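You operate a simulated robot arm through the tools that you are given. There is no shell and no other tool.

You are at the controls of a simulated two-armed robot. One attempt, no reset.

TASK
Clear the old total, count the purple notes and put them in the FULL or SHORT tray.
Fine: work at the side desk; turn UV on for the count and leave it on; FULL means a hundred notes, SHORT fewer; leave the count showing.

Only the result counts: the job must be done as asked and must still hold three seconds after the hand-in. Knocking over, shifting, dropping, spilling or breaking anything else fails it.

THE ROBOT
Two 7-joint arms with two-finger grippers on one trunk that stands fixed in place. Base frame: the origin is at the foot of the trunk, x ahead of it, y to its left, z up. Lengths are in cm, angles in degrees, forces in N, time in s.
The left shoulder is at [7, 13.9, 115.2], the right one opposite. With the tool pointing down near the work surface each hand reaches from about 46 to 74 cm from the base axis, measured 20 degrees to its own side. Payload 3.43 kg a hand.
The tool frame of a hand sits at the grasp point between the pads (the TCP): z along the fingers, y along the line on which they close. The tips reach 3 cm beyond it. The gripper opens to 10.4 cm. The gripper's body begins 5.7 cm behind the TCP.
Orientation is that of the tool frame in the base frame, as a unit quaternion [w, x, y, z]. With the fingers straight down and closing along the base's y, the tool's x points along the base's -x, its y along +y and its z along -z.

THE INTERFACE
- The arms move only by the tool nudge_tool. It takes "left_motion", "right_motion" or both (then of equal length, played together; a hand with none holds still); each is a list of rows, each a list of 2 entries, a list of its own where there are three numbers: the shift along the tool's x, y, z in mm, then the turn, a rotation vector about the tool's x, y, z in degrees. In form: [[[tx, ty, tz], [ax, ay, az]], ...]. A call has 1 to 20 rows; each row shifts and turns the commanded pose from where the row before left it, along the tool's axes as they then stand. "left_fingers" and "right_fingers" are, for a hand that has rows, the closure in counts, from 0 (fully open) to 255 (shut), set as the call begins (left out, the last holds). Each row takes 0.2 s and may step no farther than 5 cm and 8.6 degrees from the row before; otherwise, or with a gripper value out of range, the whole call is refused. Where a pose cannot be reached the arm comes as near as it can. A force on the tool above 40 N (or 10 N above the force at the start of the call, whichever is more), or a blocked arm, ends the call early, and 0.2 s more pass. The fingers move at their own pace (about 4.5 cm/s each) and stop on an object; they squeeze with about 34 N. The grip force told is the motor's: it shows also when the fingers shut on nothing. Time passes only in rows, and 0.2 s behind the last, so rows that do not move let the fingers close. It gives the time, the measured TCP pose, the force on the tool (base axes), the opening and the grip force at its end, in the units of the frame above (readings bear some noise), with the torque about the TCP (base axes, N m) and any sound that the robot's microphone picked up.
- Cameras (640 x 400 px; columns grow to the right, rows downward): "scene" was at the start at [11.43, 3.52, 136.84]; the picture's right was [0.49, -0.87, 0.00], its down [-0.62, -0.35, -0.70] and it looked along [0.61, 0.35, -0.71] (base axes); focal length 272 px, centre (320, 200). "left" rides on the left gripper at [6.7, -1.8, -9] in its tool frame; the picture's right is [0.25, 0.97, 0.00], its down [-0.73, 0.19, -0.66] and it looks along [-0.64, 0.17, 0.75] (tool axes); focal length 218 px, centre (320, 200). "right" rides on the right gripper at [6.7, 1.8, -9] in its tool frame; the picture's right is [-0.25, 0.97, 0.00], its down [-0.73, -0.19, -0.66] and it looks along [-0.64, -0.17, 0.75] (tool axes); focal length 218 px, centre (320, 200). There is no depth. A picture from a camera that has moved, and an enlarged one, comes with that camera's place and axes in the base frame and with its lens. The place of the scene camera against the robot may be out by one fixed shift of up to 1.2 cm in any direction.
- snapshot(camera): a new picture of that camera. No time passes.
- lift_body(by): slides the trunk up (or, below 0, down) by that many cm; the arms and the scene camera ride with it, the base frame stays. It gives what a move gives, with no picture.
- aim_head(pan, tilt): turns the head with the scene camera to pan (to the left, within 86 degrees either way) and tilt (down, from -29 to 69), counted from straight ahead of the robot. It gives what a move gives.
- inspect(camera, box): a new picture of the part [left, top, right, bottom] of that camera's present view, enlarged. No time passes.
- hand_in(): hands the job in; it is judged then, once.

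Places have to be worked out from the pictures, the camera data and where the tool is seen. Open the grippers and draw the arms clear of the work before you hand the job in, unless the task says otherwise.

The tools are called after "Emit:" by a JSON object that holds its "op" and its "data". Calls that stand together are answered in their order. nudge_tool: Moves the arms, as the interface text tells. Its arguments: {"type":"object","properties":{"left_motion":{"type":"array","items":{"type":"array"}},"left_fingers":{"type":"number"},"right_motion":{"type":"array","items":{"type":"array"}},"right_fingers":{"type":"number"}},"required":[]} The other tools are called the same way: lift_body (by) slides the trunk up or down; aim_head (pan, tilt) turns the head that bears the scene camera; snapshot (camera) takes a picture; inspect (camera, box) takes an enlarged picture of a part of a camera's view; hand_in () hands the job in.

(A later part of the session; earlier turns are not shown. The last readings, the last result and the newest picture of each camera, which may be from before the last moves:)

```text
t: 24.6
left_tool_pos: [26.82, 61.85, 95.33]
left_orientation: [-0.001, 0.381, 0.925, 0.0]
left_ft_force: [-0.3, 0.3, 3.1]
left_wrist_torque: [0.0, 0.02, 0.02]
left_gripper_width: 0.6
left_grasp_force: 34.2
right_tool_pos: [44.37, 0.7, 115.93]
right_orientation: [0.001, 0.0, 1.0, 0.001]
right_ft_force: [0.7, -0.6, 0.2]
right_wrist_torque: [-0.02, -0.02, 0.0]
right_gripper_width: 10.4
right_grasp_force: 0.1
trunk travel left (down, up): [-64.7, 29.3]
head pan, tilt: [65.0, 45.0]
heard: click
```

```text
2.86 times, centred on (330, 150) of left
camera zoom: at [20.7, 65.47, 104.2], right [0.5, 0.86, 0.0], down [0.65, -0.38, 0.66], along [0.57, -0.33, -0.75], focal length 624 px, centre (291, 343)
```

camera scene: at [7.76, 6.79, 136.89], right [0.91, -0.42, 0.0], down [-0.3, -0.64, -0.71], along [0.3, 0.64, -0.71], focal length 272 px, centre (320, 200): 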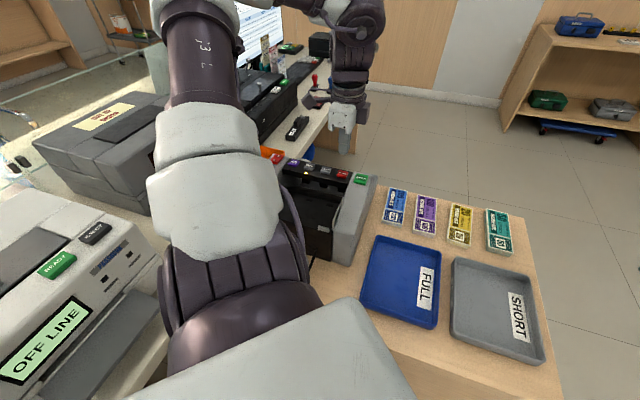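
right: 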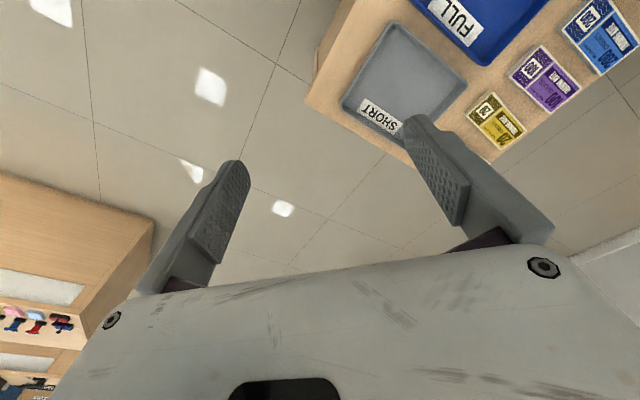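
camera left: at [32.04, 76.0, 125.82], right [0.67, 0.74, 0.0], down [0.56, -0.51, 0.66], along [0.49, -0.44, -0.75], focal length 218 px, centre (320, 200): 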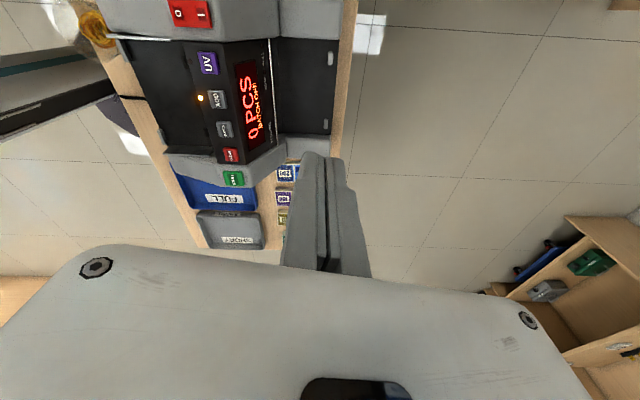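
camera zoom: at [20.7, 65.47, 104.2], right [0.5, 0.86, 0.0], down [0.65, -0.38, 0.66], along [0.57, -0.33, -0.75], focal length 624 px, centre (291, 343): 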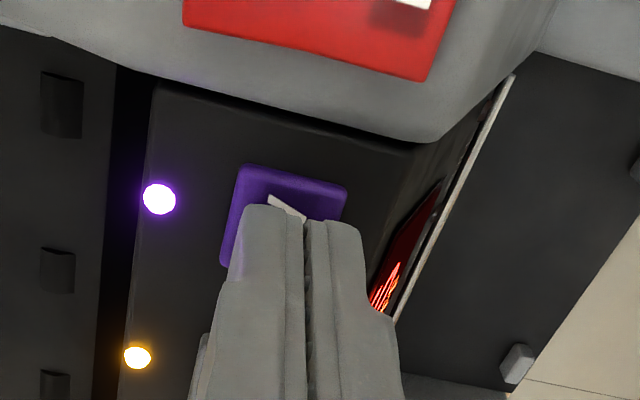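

The UV lamp is now lit. I lift off in one quick stroke and verify it stays on.

Emit:
{"op": "nudge_tool", "data": {"left_motion": [[[0, 0, -45], [0, 0, 0]], [[0, 0, -45], [0, 0, 0]], [[0, 0, -45], [0, 0, 0]], [[0, 0, -45], [0, 0, 0]], [[0, 0, 0], [0, 0, 0]]]}}

Emit:
{"op": "inspect", "data": {"camera": "scene", "box": [240, 130, 400, 230]}}

Emit:
{"op": "snapshot", "data": {"camera": "left"}}

```text
t: 25.8
left_tool_pos: [26.44, 62.06, 113.33]
left_orientation: [0.0, 0.382, 0.924, -0.001]
left_ft_force: [0.3, 0.0, -0.1]
left_wrist_torque: [0.01, -0.04, 0.03]
left_gripper_width: 0.04
left_grasp_force: 34.8
right_tool_pos: [44.46, 0.77, 116.06]
right_orientation: [0.0, 0.0, 1.0, 0.0]
right_ft_force: [0.0, -0.1, -0.4]
right_wrist_torque: [0.02, 0.03, 0.01]
right_gripper_width: 10.4
right_grasp_force: 0.1
trunk travel left (down, up): [-64.7, 29.3]
head pan, tilt: [65.0, 45.0]
```

```text
4.00 times, centred on (320, 180) of scene
camera zoom: at [7.82, 6.98, 136.88], right [0.91, -0.42, 0.0], down [-0.3, -0.64, -0.71], along [0.3, 0.64, -0.71], focal length 1090 px, centre (320, 280)
```

zoom: 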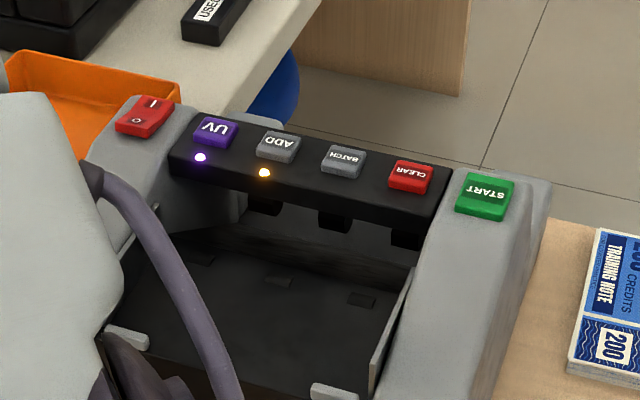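

```text
taken
camera left: at [20.5, 65.6, 122.15], right [0.5, 0.86, 0.0], down [0.65, -0.38, 0.66], along [0.57, -0.33, -0.75], focal length 218 px, centre (320, 200)
```

left: 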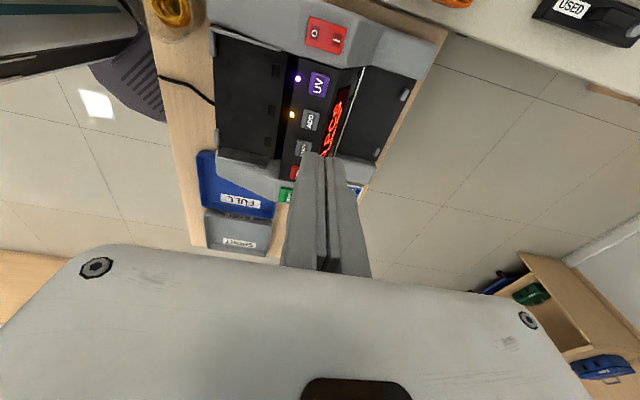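

UV stays lit. Now I take the left hand, half opened, above the purple notes, turned to -45° (closing across their width) to measure them closely.

Emit:
{"op": "nudge_tool", "data": {"left_motion": [[[-45.6, 12, 0], [0, 0, 0]], [[-45.6, 12, 0], [0, 0, 0]], [[-45.6, 12, 0], [0, 0, 0]], [[-45.6, 12, 0], [0, 0, 0]], [[-45.6, 12, 0], [0, 0, 0]], [[-45.6, 12, 0], [0, 0, 0]], [[-45.6, 12, 0], [0, 0, 0]], [[-45.6, 12, 0], [0, 0, 0]], [[0, 0, 0], [0, 0, -8.2]], [[0, 0, 0], [0, 0, -8.2]], [[0, 0, 0], [0, 0, -8.2]], [[0, 0, 0], [0, 0, -8.2]], [[0, 0, 0], [0, 0, -8.2]], [[0, 0, 0], [0, 0, -8.2]], [[0, 0, 0], [0, 0, -8.2]], [[0, 0, 0], [0, 0, -8.2]], [[0, 0, 0], [0, 0, -8.2]], [[0, 0, 0], [0, 0, -8.2]], [[0, 0, 0], [0, 0, -8.2]]], "left_fingers": 60}}

Emit:
{"op": "snapshot", "data": {"camera": "left"}}

Emit:
{"op": "inspect", "data": {"camera": "left", "box": [200, 0, 440, 160]}}

```text
t: 29.8
left_tool_pos: [54.38, 42.66, 109.7]
left_orientation: [0.0, -0.387, 0.922, 0.0]
left_ft_force: [-0.4, -0.2, -0.1]
left_wrist_torque: [0.02, 0.02, 0.04]
left_gripper_width: 7.99
left_grasp_force: 0.0
left hand out of reach, approached as far as the arm can: row 7, 8
right_tool_pos: [44.48, 0.68, 115.95]
right_orientation: [0.0, 0.001, 1.0, 0.001]
right_ft_force: [-0.4, -0.4, -0.5]
right_wrist_torque: [0.02, 0.01, -0.02]
right_gripper_width: 10.38
right_grasp_force: 0.2
trunk travel left (down, up): [-64.7, 29.3]
head pan, tilt: [65.0, 45.0]
```

```text
taken
camera left: at [50.89, 36.64, 118.54], right [-0.87, 0.5, 0.0], down [0.37, 0.65, 0.66], along [0.33, 0.57, -0.75], focal length 218 px, centre (320, 200)
```

left: 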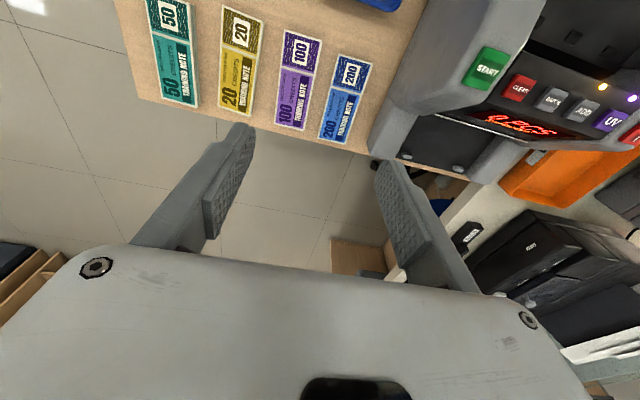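

```text
2.50 times, centred on (320, 80) of left
camera zoom: at [50.89, 36.64, 118.54], right [-0.87, 0.5, 0.0], down [0.37, 0.65, 0.66], along [0.33, 0.57, -0.75], focal length 546 px, centre (320, 500)
```

zoom: 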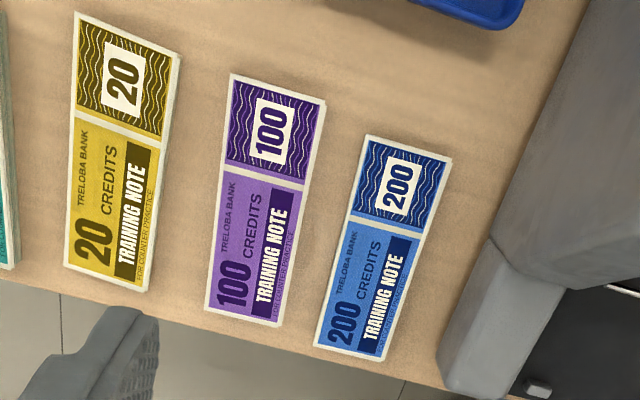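

Purple bundle measured at centre ≈ [59.9,43.4], 14.9×5.9 cm, long axis at 46°. The arm was short of reach up high, so I go lower first and read the pose again.

Emit:
{"op": "nudge_tool", "data": {"left_motion": [[[0, 0, 40], [0, 0, -0.7]], [[0, 0, 40], [0, 0, 0]], [[0, 0, 40], [0, 0, 0]], [[0, 0, 30], [0, 0, 0]], [[0, 0, 0], [0, 0, 0]]]}}

Emit:
{"op": "snapshot", "data": {"camera": "left"}}

Emit:
{"op": "snapshot", "data": {"camera": "scene"}}

```text
t: 31.0
left_tool_pos: [54.35, 42.53, 94.78]
left_orientation: [0.0, -0.392, 0.92, 0.0]
left_ft_force: [-0.1, 0.3, -0.1]
left_wrist_torque: [0.0, 0.0, -0.02]
left_gripper_width: 7.95
left_grasp_force: 0.0
right_tool_pos: [44.37, 0.55, 116.01]
right_orientation: [0.0, 0.0, 1.0, 0.001]
right_ft_force: [0.5, 0.5, -0.1]
right_wrist_torque: [0.02, -0.01, 0.03]
right_gripper_width: 10.4
right_grasp_force: 0.1
trunk travel left (down, up): [-64.7, 29.3]
head pan, tilt: [65.0, 45.0]
```

```text
taken
camera left: at [50.95, 36.69, 103.68], right [-0.87, 0.49, 0.0], down [0.37, 0.66, 0.66], along [0.32, 0.57, -0.75], focal length 218 px, centre (320, 200)
```

left: 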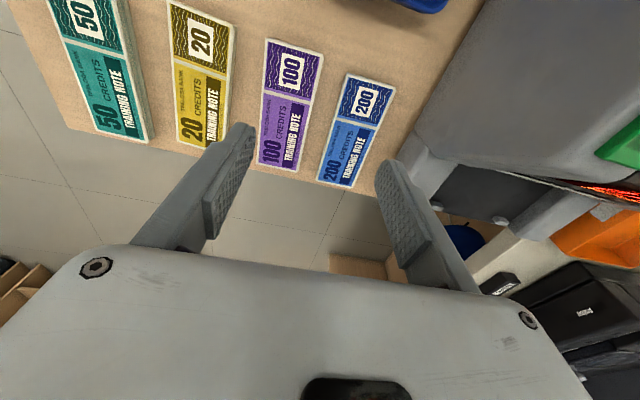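

```text
taken
camera scene: at [7.78, 6.84, 136.89], right [0.91, -0.42, 0.0], down [-0.3, -0.64, -0.71], along [0.3, 0.64, -0.71], focal length 272 px, centre (320, 200)
```

scene: 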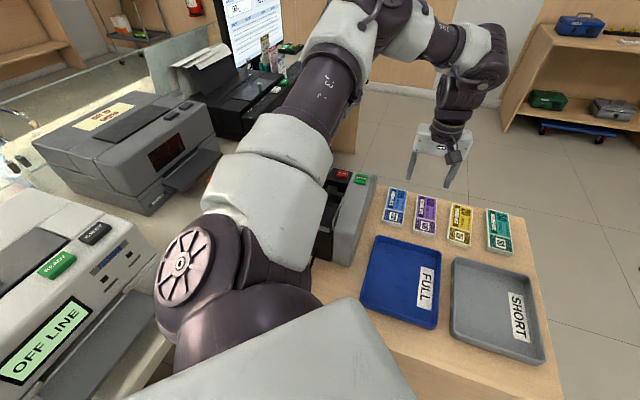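

The two views agree on the bundle centre ≈ [59.6,43.2]. I lower to tips z≈82 and slide over the bundle.

Emit:
{"op": "nudge_tool", "data": {"left_motion": [[[0, 0, 35], [0, 0, 0]], [[0, 0, 35], [0, 0, 0]], [[0, 0, 30], [0, 0, 0]], [[-18.5, -16.5, 0], [0, 0, 0]], [[-18.5, -16.5, 0], [0, 0, 0]], [[0, 0, 0], [0, 0, 0]]]}}

Emit:
{"op": "snapshot", "data": {"camera": "left"}}

Emit:
{"op": "snapshot", "data": {"camera": "scene"}}

```text
t: 32.4
left_tool_pos: [57.49, 43.63, 87.36]
left_orientation: [0.0, -0.391, 0.92, -0.001]
left_ft_force: [-0.5, 0.7, 0.3]
left_wrist_torque: [0.0, -0.01, 0.0]
left_gripper_width: 7.94
left_grasp_force: 0.0
left hand out of reach, approached as far as the arm can: row 3, 4, 5
right_tool_pos: [44.36, 0.69, 116.02]
right_orientation: [0.0, -0.001, 1.0, 0.001]
right_ft_force: [0.2, -0.4, 0.1]
right_wrist_torque: [-0.01, 0.01, -0.01]
right_gripper_width: 10.41
right_grasp_force: 0.1
trunk travel left (down, up): [-64.7, 29.3]
head pan, tilt: [65.0, 45.0]
```

```text
taken
camera left: at [54.1, 37.65, 96.25], right [-0.87, 0.49, 0.0], down [0.37, 0.66, 0.66], along [0.32, 0.57, -0.75], focal length 218 px, centre (320, 200)
```

left: 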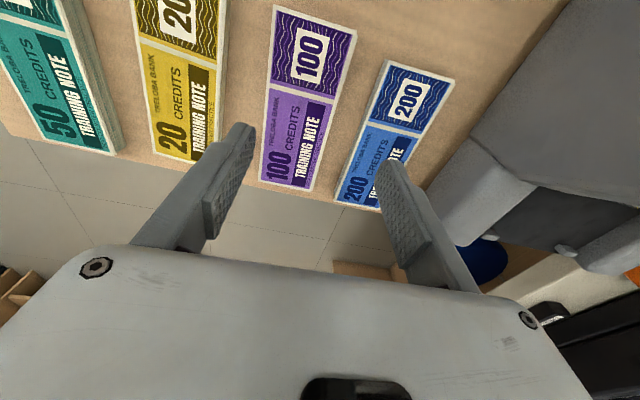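

```text
taken
camera scene: at [7.77, 6.94, 136.88], right [0.91, -0.42, 0.0], down [-0.3, -0.64, -0.71], along [0.3, 0.64, -0.71], focal length 272 px, centre (320, 200)
```

scene: 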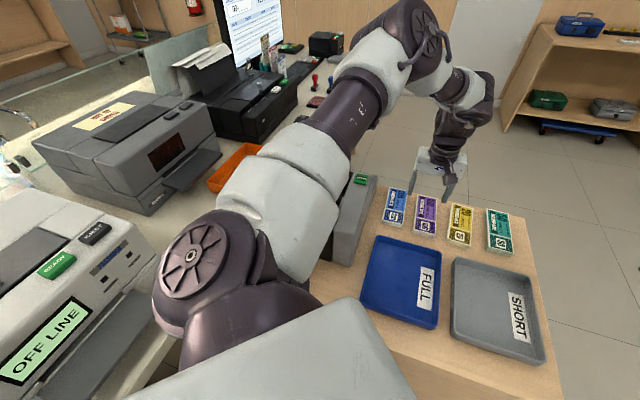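

The arm hits its reach limit here. I'll pull back and up a bit, then lower the trunk so the shoulder is at a better height for reaching out.

Emit:
{"op": "nudge_tool", "data": {"left_motion": [[[20, 0, -40], [0, 0, 0]], [[20, 0, -40], [0, 0, 0]], [[0, 0, -40], [0, 0, 0]], [[0, 0, 0], [0, 0, 0]]]}}

Emit:
{"op": "lift_body", "data": {"by": -12}}

Emit:
{"op": "snapshot", "data": {"camera": "scene"}}

```text
t: 33.4
left_tool_pos: [54.7, 40.95, 99.49]
left_orientation: [0.0, -0.391, 0.92, 0.0]
left_ft_force: [-0.2, 0.5, -0.6]
left_wrist_torque: [-0.02, 0.01, 0.0]
left_gripper_width: 7.96
left_grasp_force: 0.0
right_tool_pos: [44.44, 0.73, 116.03]
right_orientation: [0.0, 0.001, 1.0, 0.001]
right_ft_force: [0.2, -0.4, -0.3]
right_wrist_torque: [-0.03, 0.01, -0.02]
right_gripper_width: 10.41
right_grasp_force: 0.0
trunk travel left (down, up): [-64.7, 29.3]
head pan, tilt: [65.0, 45.0]
```

```text
t: 34.9
left_tool_pos: [54.77, 40.9, 87.49]
left_orientation: [0.0, -0.391, 0.92, 0.0]
left_ft_force: [0.3, -0.1, 0.1]
left_wrist_torque: [0.04, 0.03, 0.02]
left_gripper_width: 7.94
left_grasp_force: 0.0
right_tool_pos: [44.39, 0.84, 103.97]
right_orientation: [0.0, 0.0, 1.0, 0.001]
right_ft_force: [-0.4, 0.7, -0.1]
right_wrist_torque: [-0.01, -0.02, -0.04]
right_gripper_width: 10.39
right_grasp_force: 0.0
trunk travel left (down, up): [-52.7, 41.3]
head pan, tilt: [65.0, 45.0]
```

```text
taken
camera scene: at [7.8, 6.88, 124.89], right [0.91, -0.42, 0.0], down [-0.3, -0.64, -0.71], along [0.3, 0.64, -0.71], focal length 272 px, centre (320, 200)
```

scene: 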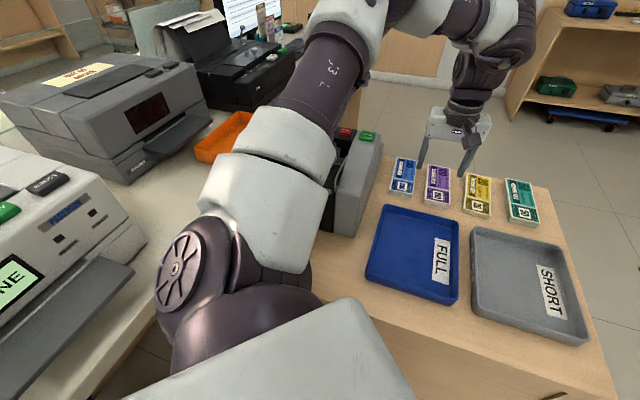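

Trunk is lowered 12 cm; now I try reaching outward over the bundle at the same height.

Emit:
{"op": "nudge_tool", "data": {"left_motion": [[[-23, -9.5, 0], [0, 0, 0]], [[-23, -9.5, 0], [0, 0, 0]], [[0, 0, 0], [0, 0, 0]]]}}

Emit:
{"op": "snapshot", "data": {"camera": "left"}}

```text
t: 35.7
left_tool_pos: [59.17, 42.78, 87.55]
left_orientation: [0.003, -0.391, 0.92, -0.001]
left_ft_force: [0.3, -0.9, 0.1]
left_wrist_torque: [0.0, 0.02, -0.05]
left_gripper_width: 7.94
left_grasp_force: 0.1
right_tool_pos: [44.26, 0.77, 104.0]
right_orientation: [0.001, 0.0, 1.0, 0.001]
right_ft_force: [0.1, 0.5, 0.6]
right_wrist_torque: [0.01, -0.01, 0.0]
right_gripper_width: 10.41
right_grasp_force: 0.0
trunk travel left (down, up): [-52.7, 41.3]
head pan, tilt: [65.0, 45.0]
```

```text
taken
camera left: at [55.75, 36.86, 96.38], right [-0.87, 0.49, 0.0], down [0.37, 0.66, 0.66], along [0.32, 0.57, -0.75], focal length 218 px, centre (320, 200)
```

left: 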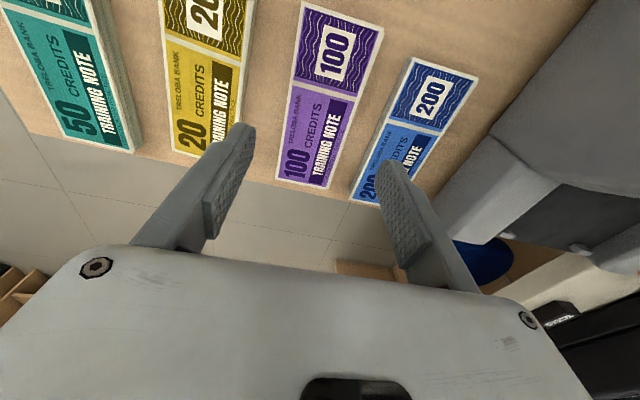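

Reached: TCP [59.2,42.8,87.6], on the bundle's midline within 1 mm, clear of the neighbours. I descend to just above the bundle top level first.

Emit:
{"op": "nudge_tool", "data": {"left_motion": [[[0, 0, 35], [0, 0, 0]], [[0, 0, 30], [0, 0, 0]], [[0, 0, 0], [0, 0, 0]]]}}

Emit:
{"op": "snapshot", "data": {"camera": "left"}}

Emit:
{"op": "inspect", "data": {"camera": "scene", "box": [370, 90, 550, 230]}}

```text
t: 36.5
left_tool_pos: [59.41, 42.44, 81.22]
left_orientation: [0.0, -0.392, 0.92, 0.0]
left_ft_force: [-0.4, 0.0, -0.5]
left_wrist_torque: [-0.04, -0.01, -0.02]
left_gripper_width: 7.98
left_grasp_force: 0.0
right_tool_pos: [44.52, 0.72, 103.94]
right_orientation: [0.0, 0.0, 1.0, 0.001]
right_ft_force: [-0.1, -0.1, -0.5]
right_wrist_torque: [0.01, 0.0, -0.01]
right_gripper_width: 10.4
right_grasp_force: 0.0
trunk travel left (down, up): [-52.7, 41.3]
head pan, tilt: [65.0, 45.0]
```

```text
taken
camera left: at [55.94, 36.49, 90.05], right [-0.87, 0.49, 0.0], down [0.37, 0.66, 0.66], along [0.32, 0.57, -0.75], focal length 218 px, centre (320, 200)
```

left: 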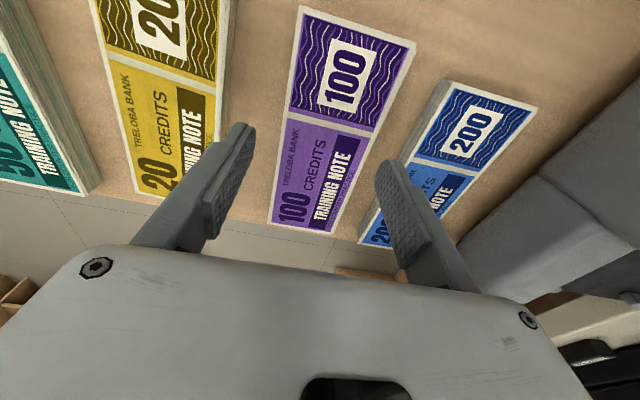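

```text
2.86 times, centred on (460, 160) of scene
camera zoom: at [7.82, 6.87, 124.88], right [0.91, -0.42, 0.0], down [-0.3, -0.64, -0.71], along [0.3, 0.64, -0.71], focal length 779 px, centre (-80, 314)
```

zoom: 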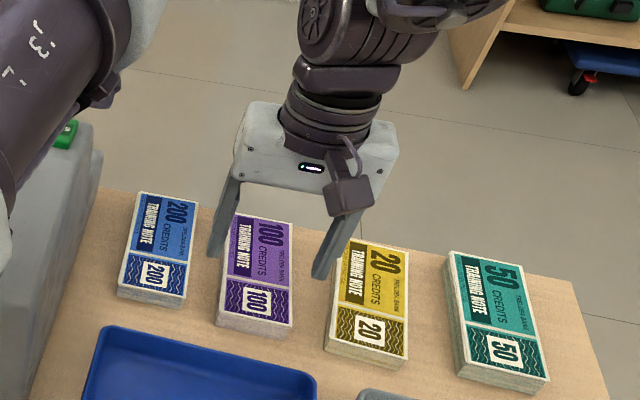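

The hand sits about 5 mm toward the yellow side of the purple bundle, so I correct 5 mm and 1° and lower another centimetre.

Emit:
{"op": "nudge_tool", "data": {"left_motion": [[[-3, 5, 0], [0, 0, -1.1]], [[0, 0, 10], [0, 0, 0]], [[0, 0, 0], [0, 0, 0]]]}}

Emit:
{"op": "snapshot", "data": {"camera": "left"}}

Emit:
{"op": "inspect", "data": {"camera": "scene", "box": [370, 90, 550, 230]}}

```text
t: 37.3
left_tool_pos: [59.2, 43.26, 80.01]
left_orientation: [-0.001, -0.401, 0.916, 0.0]
left_ft_force: [0.2, -1.3, 0.0]
left_wrist_torque: [-0.03, -0.03, -0.04]
left_gripper_width: 7.97
left_grasp_force: 0.1
right_tool_pos: [44.48, 0.71, 103.92]
right_orientation: [0.001, 0.001, 1.0, 0.001]
right_ft_force: [0.7, -0.4, 0.4]
right_wrist_torque: [-0.01, -0.01, 0.02]
right_gripper_width: 10.4
right_grasp_force: 0.1
trunk travel left (down, up): [-52.7, 41.3]
head pan, tilt: [65.0, 45.0]
```

```text
taken
camera left: at [55.86, 37.28, 88.87], right [-0.88, 0.47, 0.0], down [0.36, 0.67, 0.66], along [0.31, 0.58, -0.75], focal length 218 px, centre (320, 200)
```

left: 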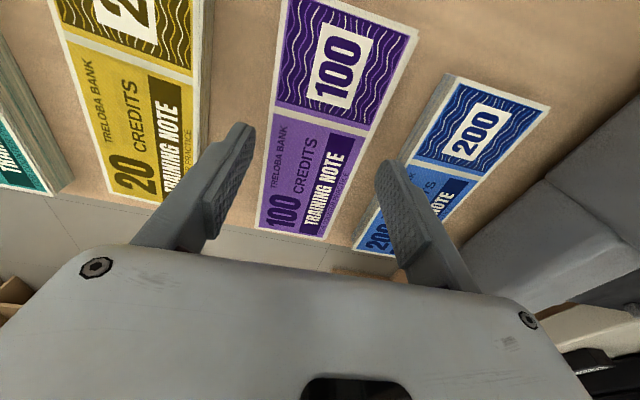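

```text
2.86 times, centred on (460, 160) of scene
camera zoom: at [7.81, 6.88, 124.88], right [0.91, -0.42, 0.0], down [-0.3, -0.64, -0.71], along [0.3, 0.64, -0.71], focal length 779 px, centre (-80, 314)
```

zoom: 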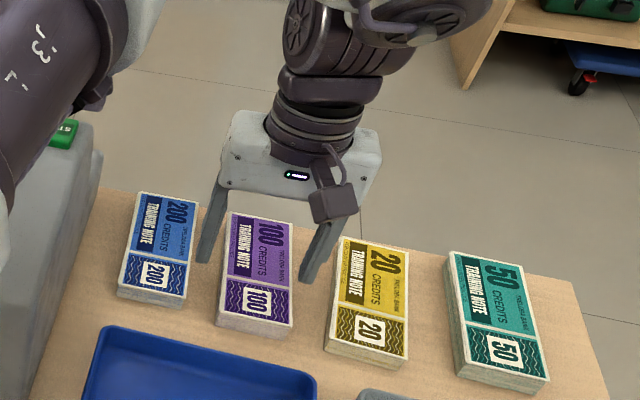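

Tips are now centred about the bundle (scene view confirms). I narrow the opening slightly and creep down.

Emit:
{"op": "nudge_tool", "data": {"left_motion": [[[0, 0, 0], [0, 0, 0]], [[0, 0, 2], [0, 0, 0]], [[0, 0, 2], [0, 0, 0]], [[0, 0, 2], [0, 0, 0]], [[0, 0, 2], [0, 0, 0]], [[0, 0, 0], [0, 0, 0]]], "left_fingers": 72}}

Emit:
{"op": "inspect", "data": {"camera": "scene", "box": [390, 130, 490, 210]}}

```text
t: 38.7
left_tool_pos: [59.19, 43.44, 79.2]
left_orientation: [0.0, -0.4, 0.916, 0.001]
left_ft_force: [-0.3, 0.6, 0.3]
left_wrist_torque: [0.01, 0.02, 0.0]
left_gripper_width: 7.48
left_grasp_force: 0.1
right_tool_pos: [44.47, 0.72, 103.89]
right_orientation: [0.0, 0.0, 1.0, 0.001]
right_ft_force: [0.5, -0.2, -0.1]
right_wrist_torque: [0.01, 0.02, 0.04]
right_gripper_width: 10.42
right_grasp_force: 0.1
trunk travel left (down, up): [-52.7, 41.3]
head pan, tilt: [65.0, 45.0]
```

```text
5.00 times, centred on (440, 170) of scene
camera zoom: at [7.82, 6.88, 124.88], right [0.91, -0.42, 0.0], down [-0.3, -0.64, -0.71], along [0.3, 0.64, -0.71], focal length 1363 px, centre (-280, 350)
```

zoom: 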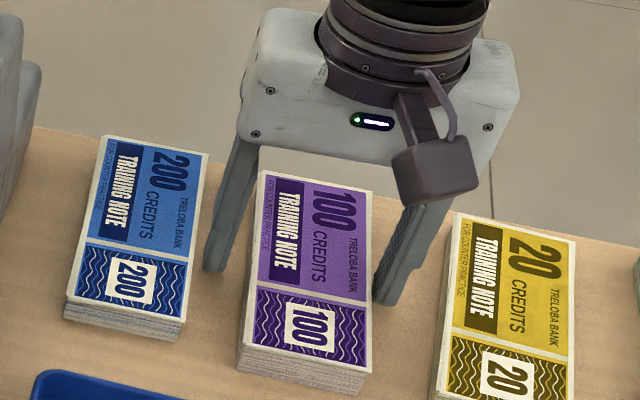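

Still free with tips at z≈76.2, fingers clearly on both sides of purple only. Continue creeping down.

Emit:
{"op": "nudge_tool", "data": {"left_motion": [[[0, 0, 2], [0, 0, 0]], [[0, 0, 2], [0, 0, 0]], [[0, 0, 2], [0, 0, 0]], [[0, 0, 2], [0, 0, 0]], [[0, 0, 0], [0, 0, 0]]]}}

Emit:
{"op": "inspect", "data": {"camera": "scene", "box": [390, 130, 490, 210]}}

```text
t: 39.9
left_tool_pos: [58.99, 43.37, 78.32]
left_orientation: [0.002, -0.4, 0.916, 0.0]
left_ft_force: [0.5, 3.0, 8.0]
left_wrist_torque: [0.29, 0.23, -0.16]
left_gripper_width: 7.42
left_grasp_force: 0.0
right_tool_pos: [44.37, 0.62, 103.96]
right_orientation: [0.0, 0.0, 1.0, 0.001]
right_ft_force: [0.2, 0.6, -0.3]
right_wrist_torque: [-0.02, -0.02, 0.01]
right_gripper_width: 10.37
right_grasp_force: 0.0
trunk travel left (down, up): [-52.7, 41.3]
head pan, tilt: [65.0, 45.0]
```

```text
5.00 times, centred on (440, 170) of scene
camera zoom: at [7.74, 6.86, 124.9], right [0.91, -0.42, 0.0], down [-0.3, -0.64, -0.71], along [0.3, 0.64, -0.71], focal length 1363 px, centre (-280, 350)
```

zoom: 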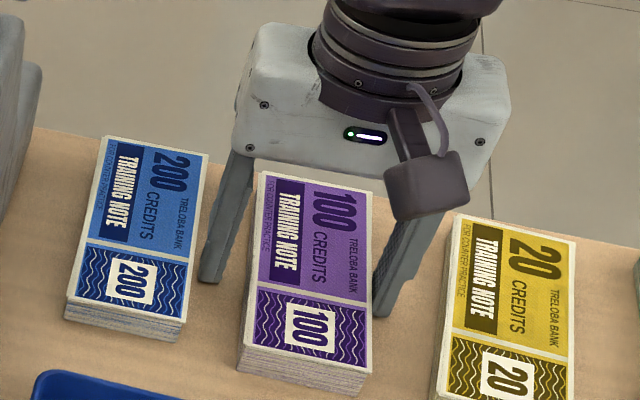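

Table contact at tip z≈75.3 (8 N). I raise 2.5 mm and close on the bundle.

Emit:
{"op": "nudge_tool", "data": {"left_motion": [[[0, 0, -2.5], [0, 0, 0]], [[0, 0, 0], [0, 0, 0]]]}}

Emit:
{"op": "nudge_tool", "data": {"left_motion": [[[0, 0, 0], [0, 0, 0]], [[0, 0, 0], [0, 0, 0]], [[0, 0, 0], [0, 0, 0]], [[0, 0, 0], [0, 0, 0]]], "left_fingers": 255}}

Emit:
{"op": "inspect", "data": {"camera": "scene", "box": [390, 130, 490, 210]}}

Emit:
{"op": "snapshot", "data": {"camera": "left"}}

```text
t: 40.5
left_tool_pos: [59.16, 43.31, 78.57]
left_orientation: [-0.001, -0.4, 0.917, 0.0]
left_ft_force: [0.0, 0.2, 0.0]
left_wrist_torque: [0.0, -0.02, 0.03]
left_gripper_width: 7.46
left_grasp_force: 0.0
right_tool_pos: [44.48, 0.74, 103.92]
right_orientation: [-0.001, 0.0, 1.0, 0.001]
right_ft_force: [-0.1, 0.6, -0.5]
right_wrist_torque: [-0.03, 0.0, 0.02]
right_gripper_width: 10.42
right_grasp_force: 0.0
trunk travel left (down, up): [-52.7, 41.3]
head pan, tilt: [65.0, 45.0]
```

```text
t: 41.5
left_tool_pos: [59.11, 43.36, 78.71]
left_orientation: [0.0, -0.401, 0.916, 0.0]
left_ft_force: [-0.2, 0.3, 0.1]
left_wrist_torque: [-0.02, 0.02, 0.01]
left_gripper_width: 5.93
left_grasp_force: 33.9
right_tool_pos: [44.51, 0.75, 103.97]
right_orientation: [0.0, 0.0, 1.0, 0.0]
right_ft_force: [-0.3, -0.4, -0.3]
right_wrist_torque: [0.04, 0.02, 0.02]
right_gripper_width: 10.42
right_grasp_force: 0.2
trunk travel left (down, up): [-52.7, 41.3]
head pan, tilt: [65.0, 45.0]
```

```text
5.00 times, centred on (440, 170) of scene
camera zoom: at [7.83, 6.9, 124.88], right [0.91, -0.42, 0.0], down [-0.3, -0.64, -0.71], along [0.3, 0.64, -0.71], focal length 1363 px, centre (-280, 350)
```

zoom: 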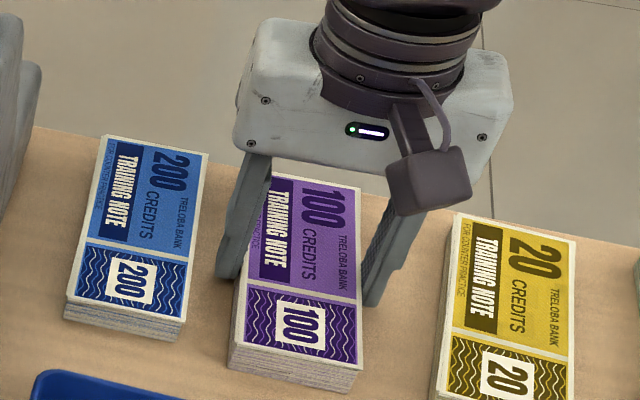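

```text
taken
camera left: at [55.79, 37.35, 87.49], right [-0.88, 0.47, 0.0], down [0.36, 0.67, 0.66], along [0.31, 0.58, -0.75], focal length 218 px, centre (320, 200)
```

left: 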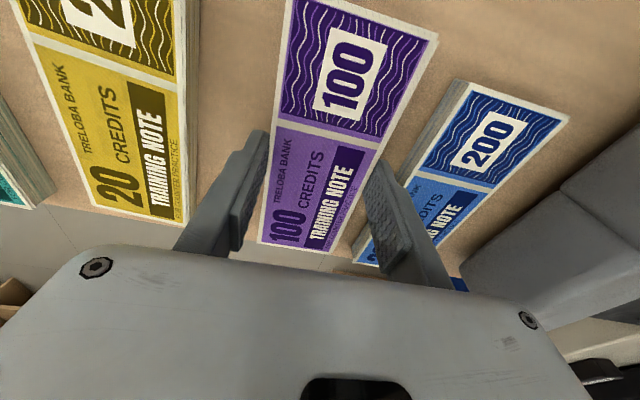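

Gripped at 5.93 cm width. I lift gently 5 cm and check that the whole bundle comes along.

Emit:
{"op": "nudge_tool", "data": {"left_motion": [[[0, 0, -5], [0, 0, 0]], [[0, 0, -10], [0, 0, 0]], [[0, 0, -15], [0, 0, 0]], [[0, 0, -20], [0, 0, 0]], [[0, 0, 0], [0, 0, 0]]]}}

Emit:
{"op": "snapshot", "data": {"camera": "left"}}

Emit:
{"op": "snapshot", "data": {"camera": "scene"}}

```text
t: 42.7
left_tool_pos: [59.27, 43.51, 83.58]
left_orientation: [-0.001, -0.401, 0.916, -0.001]
left_ft_force: [0.5, -0.1, -1.2]
left_wrist_torque: [-0.02, 0.05, 0.04]
left_gripper_width: 5.95
left_grasp_force: 33.9
right_tool_pos: [44.47, 0.75, 103.96]
right_orientation: [0.0, 0.0, 1.0, 0.0]
right_ft_force: [0.4, 0.3, 0.1]
right_wrist_torque: [0.02, -0.01, 0.03]
right_gripper_width: 10.4
right_grasp_force: 0.1
trunk travel left (down, up): [-52.7, 41.3]
head pan, tilt: [65.0, 45.0]
```

```text
taken
camera left: at [55.93, 37.58, 92.55], right [-0.88, 0.47, 0.0], down [0.36, 0.67, 0.66], along [0.31, 0.58, -0.75], focal length 218 px, centre (320, 200)
```

left: 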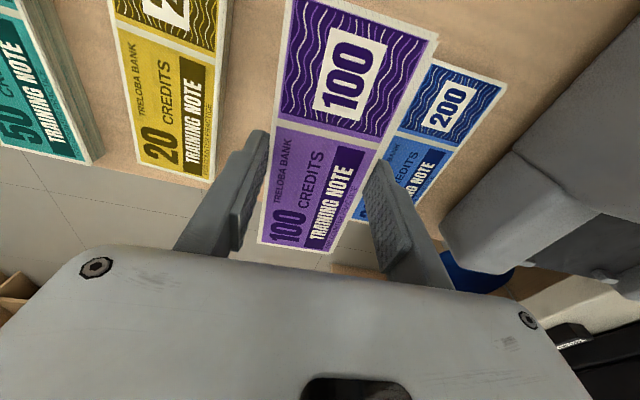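

```text
taken
camera scene: at [7.86, 6.91, 124.88], right [0.91, -0.42, 0.0], down [-0.3, -0.64, -0.71], along [0.3, 0.64, -0.71], focal length 272 px, centre (320, 200)
```

scene: 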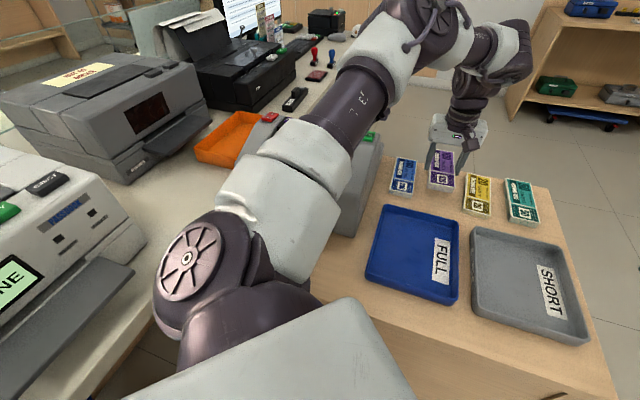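

The bundle is held firmly. I raise the trunk 20 cm (lifting hand and bundle) before carrying it toward the hopper.

Emit:
{"op": "lift_body", "data": {"by": 20}}

Emit:
{"op": "nudge_tool", "data": {"left_motion": [[[18, 31, 0], [0, 0, 0]], [[18, 31, 0], [0, 0, 0]], [[18, 31, 0], [0, 0, 0]], [[18, 31, 0], [0, 0, 0]], [[18, 31, 0], [0, 0, 0]], [[18, 31, 0], [0, 0, 0]], [[18, 31, 0], [0, 0, 0]], [[18, 31, 0], [0, 0, 0]], [[18, 31, 0], [0, 0, 0]], [[18, 31, 0], [0, 0, 0]], [[0, 0, 0], [0, 0, 0]]]}}

Emit:
{"op": "snapshot", "data": {"camera": "scene"}}

Emit:
{"op": "snapshot", "data": {"camera": "left"}}

```text
t: 44.9
left_tool_pos: [59.21, 43.63, 103.74]
left_orientation: [0.0, -0.4, 0.916, 0.0]
left_ft_force: [-0.1, -0.1, -1.2]
left_wrist_torque: [0.0, -0.03, 0.03]
left_gripper_width: 5.95
left_grasp_force: 33.8
right_tool_pos: [44.4, 0.7, 123.88]
right_orientation: [0.0, 0.0, 1.0, 0.0]
right_ft_force: [-0.7, 0.0, -0.1]
right_wrist_torque: [0.0, -0.03, 0.0]
right_gripper_width: 10.41
right_grasp_force: 0.0
trunk travel left (down, up): [-72.7, 21.3]
head pan, tilt: [65.0, 45.0]
```

```text
t: 47.3
left_tool_pos: [24.46, 51.52, 103.64]
left_orientation: [-0.001, -0.4, 0.917, 0.0]
left_ft_force: [0.7, 0.6, -0.6]
left_wrist_torque: [0.03, 0.05, -0.01]
left_gripper_width: 5.92
left_grasp_force: 34.1
right_tool_pos: [44.53, 0.8, 124.0]
right_orientation: [0.0, 0.0, 1.0, 0.001]
right_ft_force: [-1.0, 1.2, -0.6]
right_wrist_torque: [-0.01, 0.01, -0.01]
right_gripper_width: 10.38
right_grasp_force: 0.1
trunk travel left (down, up): [-72.7, 21.3]
head pan, tilt: [65.0, 45.0]
```

```text
taken
camera scene: at [7.92, 6.95, 144.87], right [0.91, -0.42, 0.0], down [-0.3, -0.64, -0.71], along [0.3, 0.64, -0.71], focal length 272 px, centre (320, 200)
```

scene: 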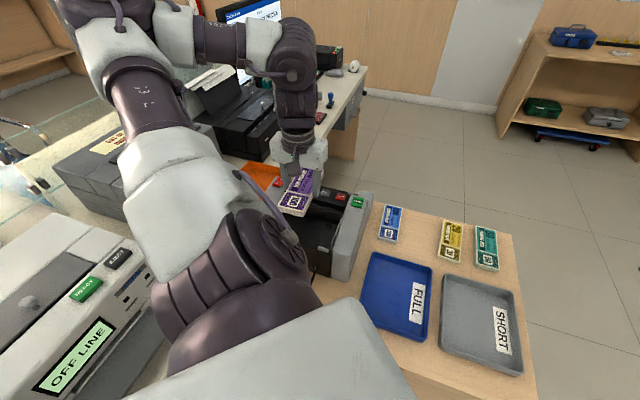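

```text
taken
camera left: at [21.1, 45.5, 112.53], right [-0.88, 0.47, 0.0], down [0.36, 0.67, 0.66], along [0.31, 0.58, -0.76], focal length 218 px, centre (320, 200)
```

left: 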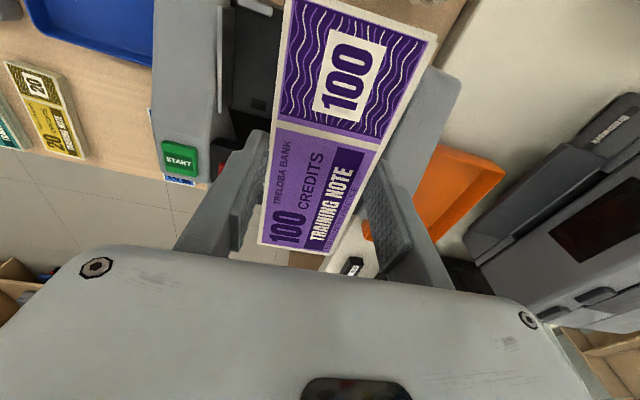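

Bundle is above the hopper. Now I turn it by +92° so its length lies across the machine.

Emit:
{"op": "nudge_tool", "data": {"left_motion": [[[0, 0, 0], [0, 0, 8.36]], [[0, 0, 0], [0, 0, 8.36]], [[0, 0, 0], [0, 0, 8.36]], [[0, 0, 0], [0, 0, 8.36]], [[0, 0, 0], [0, 0, 8.36]], [[0, 0, 0], [0, 0, 8.36]], [[0, 0, 0], [0, 0, 8.36]], [[0, 0, 0], [0, 0, 8.36]], [[0, 0, 0], [0, 0, 8.36]], [[0, 0, 0], [0, 0, 8.36]], [[0, 0, 0], [0, 0, 8.36]], [[0, 0, 0], [0, 0, 0]]]}}

Emit:
{"op": "snapshot", "data": {"camera": "left"}}

Emit:
{"op": "snapshot", "data": {"camera": "scene"}}

Emit:
{"op": "inspect", "data": {"camera": "scene", "box": [230, 130, 390, 290]}}

```text
t: 49.9
left_tool_pos: [24.21, 51.43, 103.44]
left_orientation: [-0.001, 0.382, 0.924, 0.0]
left_ft_force: [-0.9, 0.3, -0.5]
left_wrist_torque: [0.01, -0.02, -0.01]
left_gripper_width: 5.92
left_grasp_force: 33.9
right_tool_pos: [44.4, 0.59, 123.91]
right_orientation: [0.0, 0.0, 1.0, 0.0]
right_ft_force: [-0.3, 0.5, -0.4]
right_wrist_torque: [-0.02, 0.01, 0.0]
right_gripper_width: 10.39
right_grasp_force: 0.0
trunk travel left (down, up): [-72.7, 21.3]
head pan, tilt: [65.0, 45.0]
```

```text
taken
camera left: at [18.2, 55.11, 112.52], right [0.5, 0.86, 0.0], down [0.65, -0.38, 0.66], along [0.57, -0.33, -0.75], focal length 218 px, centre (320, 200)
```

left: 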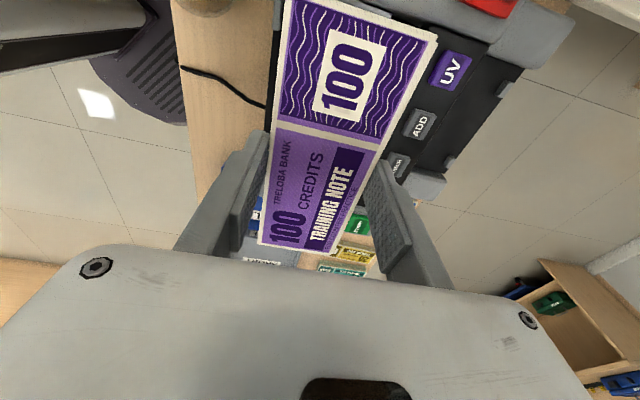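

```text
taken
camera scene: at [7.81, 6.91, 144.88], right [0.91, -0.42, 0.0], down [-0.3, -0.64, -0.71], along [0.3, 0.64, -0.71], focal length 272 px, centre (320, 200)
```

scene: 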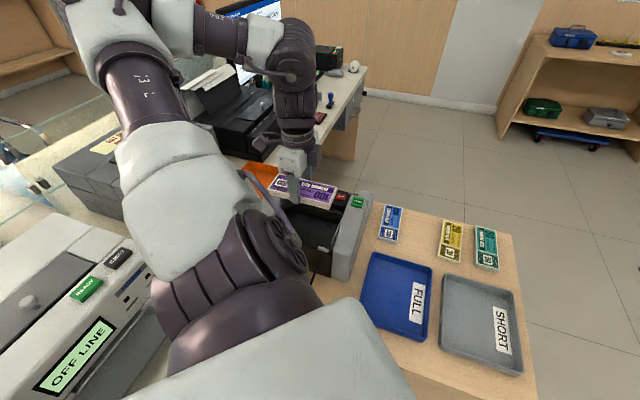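

```text
2.50 times, centred on (310, 210) of scene
camera zoom: at [7.81, 6.91, 144.88], right [0.91, -0.42, 0.0], down [-0.3, -0.64, -0.71], along [0.3, 0.64, -0.71], focal length 681 px, centre (345, 175)
```

zoom: 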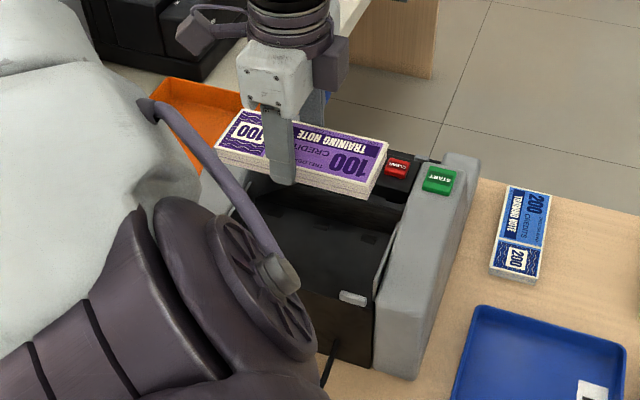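

The bundle now lies across the machine over the hopper. I lower 7 cm (bundle bottom ≈ 93) and check alignment with the guides.

Emit:
{"op": "nudge_tool", "data": {"left_motion": [[[0, 0, 25], [0, 0, 0]], [[0, 0, 25], [0, 0, 0]], [[0, 0, 20], [0, 0, 0]], [[0, 0, 0], [0, 0, 0]]]}}

Emit:
{"op": "snapshot", "data": {"camera": "left"}}

Emit:
{"op": "inspect", "data": {"camera": "scene", "box": [230, 130, 390, 290]}}

```text
t: 50.9
left_tool_pos: [24.28, 51.42, 96.67]
left_orientation: [0.0, 0.38, 0.925, 0.001]
left_ft_force: [-0.9, -0.3, -1.3]
left_wrist_torque: [0.0, -0.02, 0.04]
left_gripper_width: 5.91
left_grasp_force: 34.5
right_tool_pos: [44.41, 0.74, 124.03]
right_orientation: [0.0, 0.001, 1.0, 0.0]
right_ft_force: [0.0, -0.3, -0.7]
right_wrist_torque: [-0.05, 0.04, 0.03]
right_gripper_width: 10.41
right_grasp_force: 0.1
trunk travel left (down, up): [-72.7, 21.3]
head pan, tilt: [65.0, 45.0]
```

```text
taken
camera left: at [18.24, 55.01, 105.59], right [0.5, 0.87, 0.0], down [0.65, -0.38, 0.66], along [0.57, -0.33, -0.75], focal length 218 px, centre (320, 200)
```

left: 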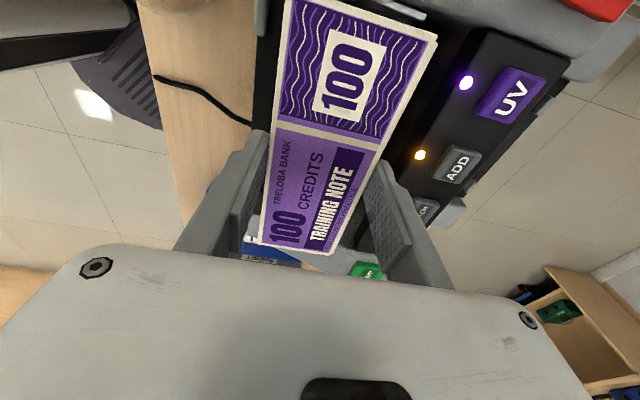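

```text
2.50 times, centred on (310, 210) of scene
camera zoom: at [7.8, 6.89, 144.88], right [0.91, -0.42, 0.0], down [-0.3, -0.64, -0.71], along [0.3, 0.64, -0.71], focal length 681 px, centre (345, 175)
```

zoom: 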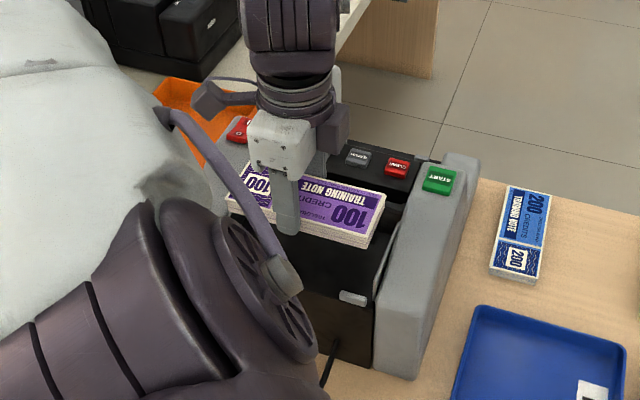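

Alignment looks right: about 0.7–0.9 cm to each guide and front finger clear of the button panel. I lower slowly toward the plate.

Emit:
{"op": "nudge_tool", "data": {"left_motion": [[[0.5, 0, 10], [0, 0, 0]], [[0.5, 0, 10], [0, 0, 0]], [[0, 0, 8], [0, 0, 0]], [[0, 0, 6], [0, 0, 0]], [[0, 0, 4], [0, 0, 0]], [[0, 0, 0], [0, 0, 0]]]}}

Emit:
{"op": "inspect", "data": {"camera": "scene", "box": [230, 130, 390, 290]}}

Emit:
{"op": "snapshot", "data": {"camera": "left"}}

```text
t: 52.3
left_tool_pos: [24.16, 51.72, 92.94]
left_orientation: [0.0, 0.382, 0.924, 0.0]
left_ft_force: [0.5, -0.3, -1.8]
left_wrist_torque: [0.05, -0.01, 0.01]
left_gripper_width: 5.9
left_grasp_force: 33.8
right_tool_pos: [44.46, 0.68, 123.97]
right_orientation: [0.0, 0.001, 1.0, 0.0]
right_ft_force: [0.5, -0.5, 0.2]
right_wrist_torque: [0.0, 0.01, 0.01]
right_gripper_width: 10.39
right_grasp_force: 0.2
trunk travel left (down, up): [-72.7, 21.3]
head pan, tilt: [65.0, 45.0]
```

```text
2.50 times, centred on (310, 210) of scene
camera zoom: at [7.81, 6.9, 144.88], right [0.91, -0.42, 0.0], down [-0.3, -0.64, -0.71], along [0.3, 0.64, -0.71], focal length 681 px, centre (345, 175)
```

zoom: 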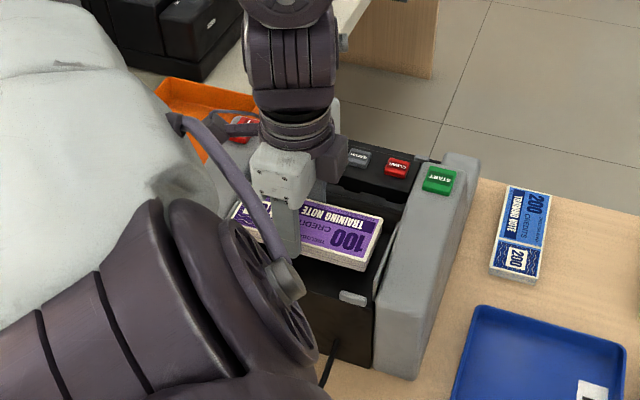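

```text
taken
camera left: at [18.17, 55.16, 101.83], right [0.5, 0.87, 0.0], down [0.65, -0.38, 0.66], along [0.57, -0.33, -0.75], focal length 218 px, centre (320, 200)
```

left: 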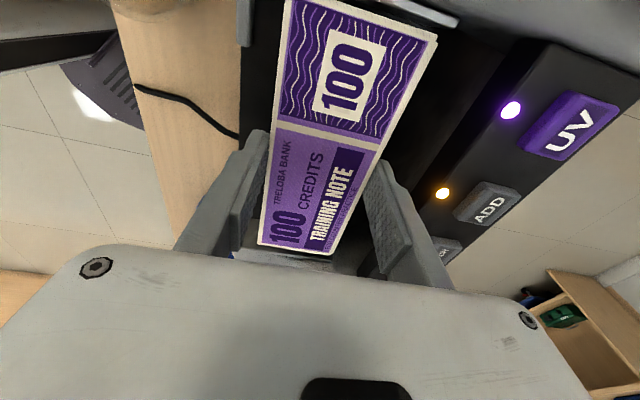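

Bundle bottom ≈ 89.6, still free and inside the guides. Creep down until it meets the plate.

Emit:
{"op": "nudge_tool", "data": {"left_motion": [[[0, 0, 4], [0, 0, 0]], [[0, 0, 3], [0, 0, 0]], [[0, 0, 3], [0, 0, 0]], [[0, 0, 2], [0, 0, 0]], [[0, 0, 2], [0, 0, 0]], [[0, 0, 0], [0, 0, 0]]]}}

Emit:
{"op": "inspect", "data": {"camera": "scene", "box": [260, 170, 370, 270]}}

```text
t: 53.7
left_tool_pos: [24.2, 51.53, 91.45]
left_orientation: [0.0, 0.38, 0.925, 0.0]
left_ft_force: [0.8, 0.6, -1.3]
left_wrist_torque: [0.02, -0.01, 0.01]
left_gripper_width: 5.91
left_grasp_force: 34.1
right_tool_pos: [44.52, 0.71, 123.99]
right_orientation: [0.0, 0.001, 1.0, 0.0]
right_ft_force: [-0.5, -0.3, 0.3]
right_wrist_torque: [-0.01, 0.01, 0.0]
right_gripper_width: 10.39
right_grasp_force: 0.1
trunk travel left (down, up): [-72.7, 21.3]
head pan, tilt: [65.0, 45.0]
```

```text
4.00 times, centred on (315, 220) of scene
camera zoom: at [7.81, 6.9, 144.88], right [0.91, -0.42, 0.0], down [-0.3, -0.64, -0.71], along [0.3, 0.64, -0.71], focal length 1090 px, centre (340, 120)
```

zoom: 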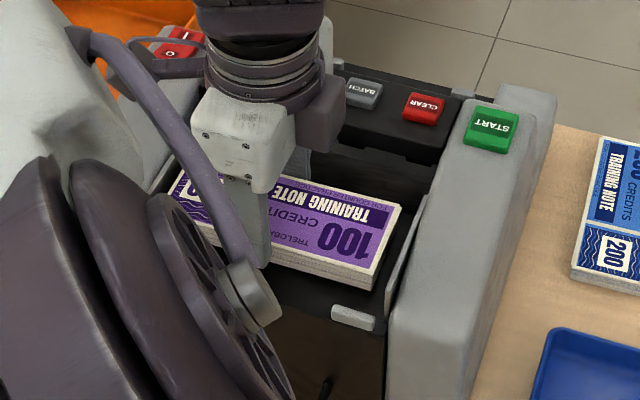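

Still no contact (force only the bundle's weight). Continue down with small steps.

Emit:
{"op": "nudge_tool", "data": {"left_motion": [[[0, 0, 2], [0, 0, 0]], [[0, 0, 2], [0, 0, 0]], [[0, 0, 2], [0, 0, 0]], [[0, 0, 2], [0, 0, 0]], [[0, 0, 0], [0, 0, 0]]]}}

Emit:
{"op": "inspect", "data": {"camera": "scene", "box": [260, 170, 370, 270]}}

```text
t: 54.9
left_tool_pos: [24.1, 51.58, 90.97]
left_orientation: [0.0, 0.38, 0.925, 0.003]
left_ft_force: [-0.6, 6.1, 32.9]
left_wrist_torque: [-0.1, 0.14, 0.01]
left_gripper_width: 5.91
left_grasp_force: 34.4
right_tool_pos: [44.23, 0.48, 123.95]
right_orientation: [0.001, 0.0, 1.0, 0.002]
right_ft_force: [-0.7, 0.3, -0.3]
right_wrist_torque: [0.04, -0.04, 0.02]
right_gripper_width: 10.38
right_grasp_force: 0.0
trunk travel left (down, up): [-72.7, 21.3]
head pan, tilt: [65.0, 45.0]
```

```text
4.00 times, centred on (315, 220) of scene
camera zoom: at [7.58, 6.58, 144.96], right [0.91, -0.42, 0.0], down [-0.3, -0.64, -0.71], along [0.3, 0.64, -0.71], focal length 1090 px, centre (340, 120)
```

zoom: 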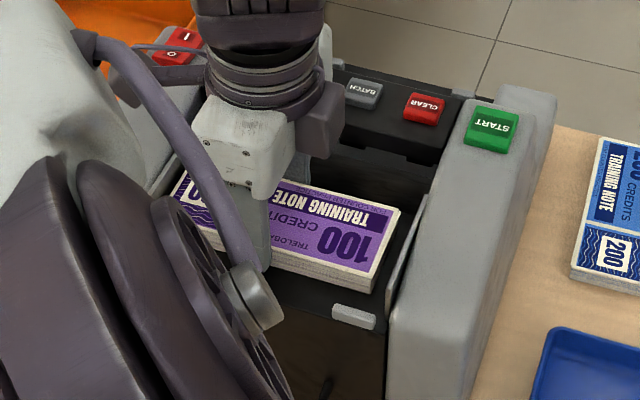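

Contact with the plate at TCP z≈91 (33 N). I back off 2 mm and open the fingers slightly to release.

Emit:
{"op": "nudge_tool", "data": {"left_motion": [[[0, 0, -2.5], [0, 0, 0]], [[0, 0, 0], [0, 0, 0]]]}}

Emit:
{"op": "nudge_tool", "data": {"left_motion": [[[0, 0, 0], [0, 0, 0]], [[0, 0, 0], [0, 0, 0]], [[0, 0, 0], [0, 0, 0]]], "left_fingers": 86}}

Emit:
{"op": "inspect", "data": {"camera": "scene", "box": [260, 170, 370, 270]}}

Emit:
{"op": "snapshot", "data": {"camera": "left"}}

```text
t: 55.5
left_tool_pos: [24.11, 51.49, 90.96]
left_orientation: [0.0, 0.38, 0.925, 0.0]
left_ft_force: [1.2, 8.4, 21.5]
left_wrist_torque: [0.67, -0.12, 0.03]
left_gripper_width: 5.92
left_grasp_force: 34.0
right_tool_pos: [44.34, 0.66, 124.06]
right_orientation: [0.0, 0.001, 1.0, 0.001]
right_ft_force: [-0.3, -0.9, -0.2]
right_wrist_torque: [-0.02, 0.02, 0.0]
right_gripper_width: 10.39
right_grasp_force: 0.1
trunk travel left (down, up): [-72.7, 21.3]
head pan, tilt: [65.0, 45.0]
```

```text
t: 56.3
left_tool_pos: [24.08, 51.54, 90.89]
left_orientation: [0.0, 0.381, 0.925, 0.0]
left_ft_force: [0.5, 0.2, 0.4]
left_wrist_torque: [-0.02, 0.0, 0.02]
left_gripper_width: 6.91
left_grasp_force: 0.0
right_tool_pos: [44.38, 0.6, 123.9]
right_orientation: [0.0, 0.0, 1.0, 0.001]
right_ft_force: [0.4, 0.3, 0.9]
right_wrist_torque: [-0.02, -0.01, 0.01]
right_gripper_width: 10.39
right_grasp_force: 0.0
trunk travel left (down, up): [-72.7, 21.3]
head pan, tilt: [65.0, 45.0]
```

```text
4.00 times, centred on (315, 220) of scene
camera zoom: at [7.79, 6.86, 144.88], right [0.91, -0.42, 0.0], down [-0.3, -0.64, -0.71], along [0.3, 0.64, -0.71], focal length 1090 px, centre (340, 120)
```

zoom: 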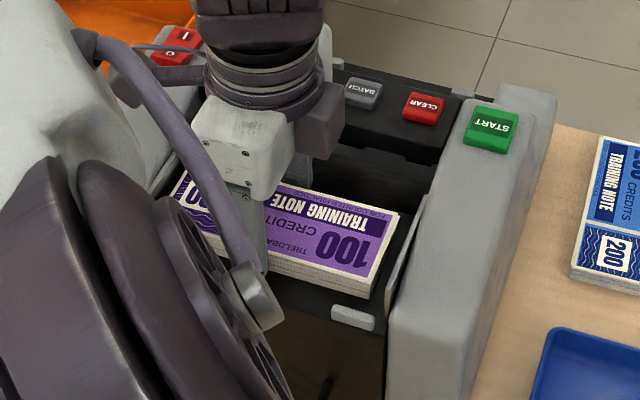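

```text
taken
camera left: at [18.11, 55.02, 99.8], right [0.5, 0.87, 0.0], down [0.65, -0.38, 0.66], along [0.57, -0.33, -0.75], focal length 218 px, centre (320, 200)
```

left: 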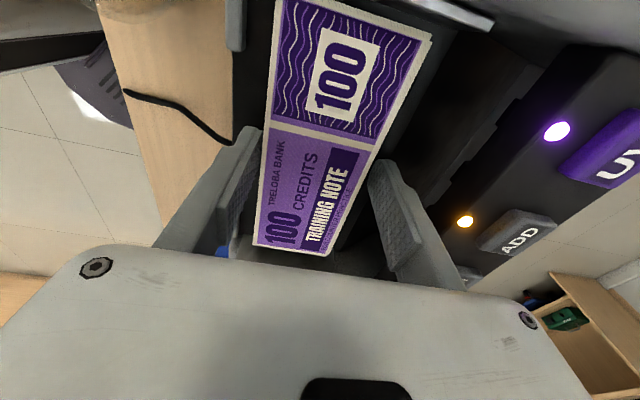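

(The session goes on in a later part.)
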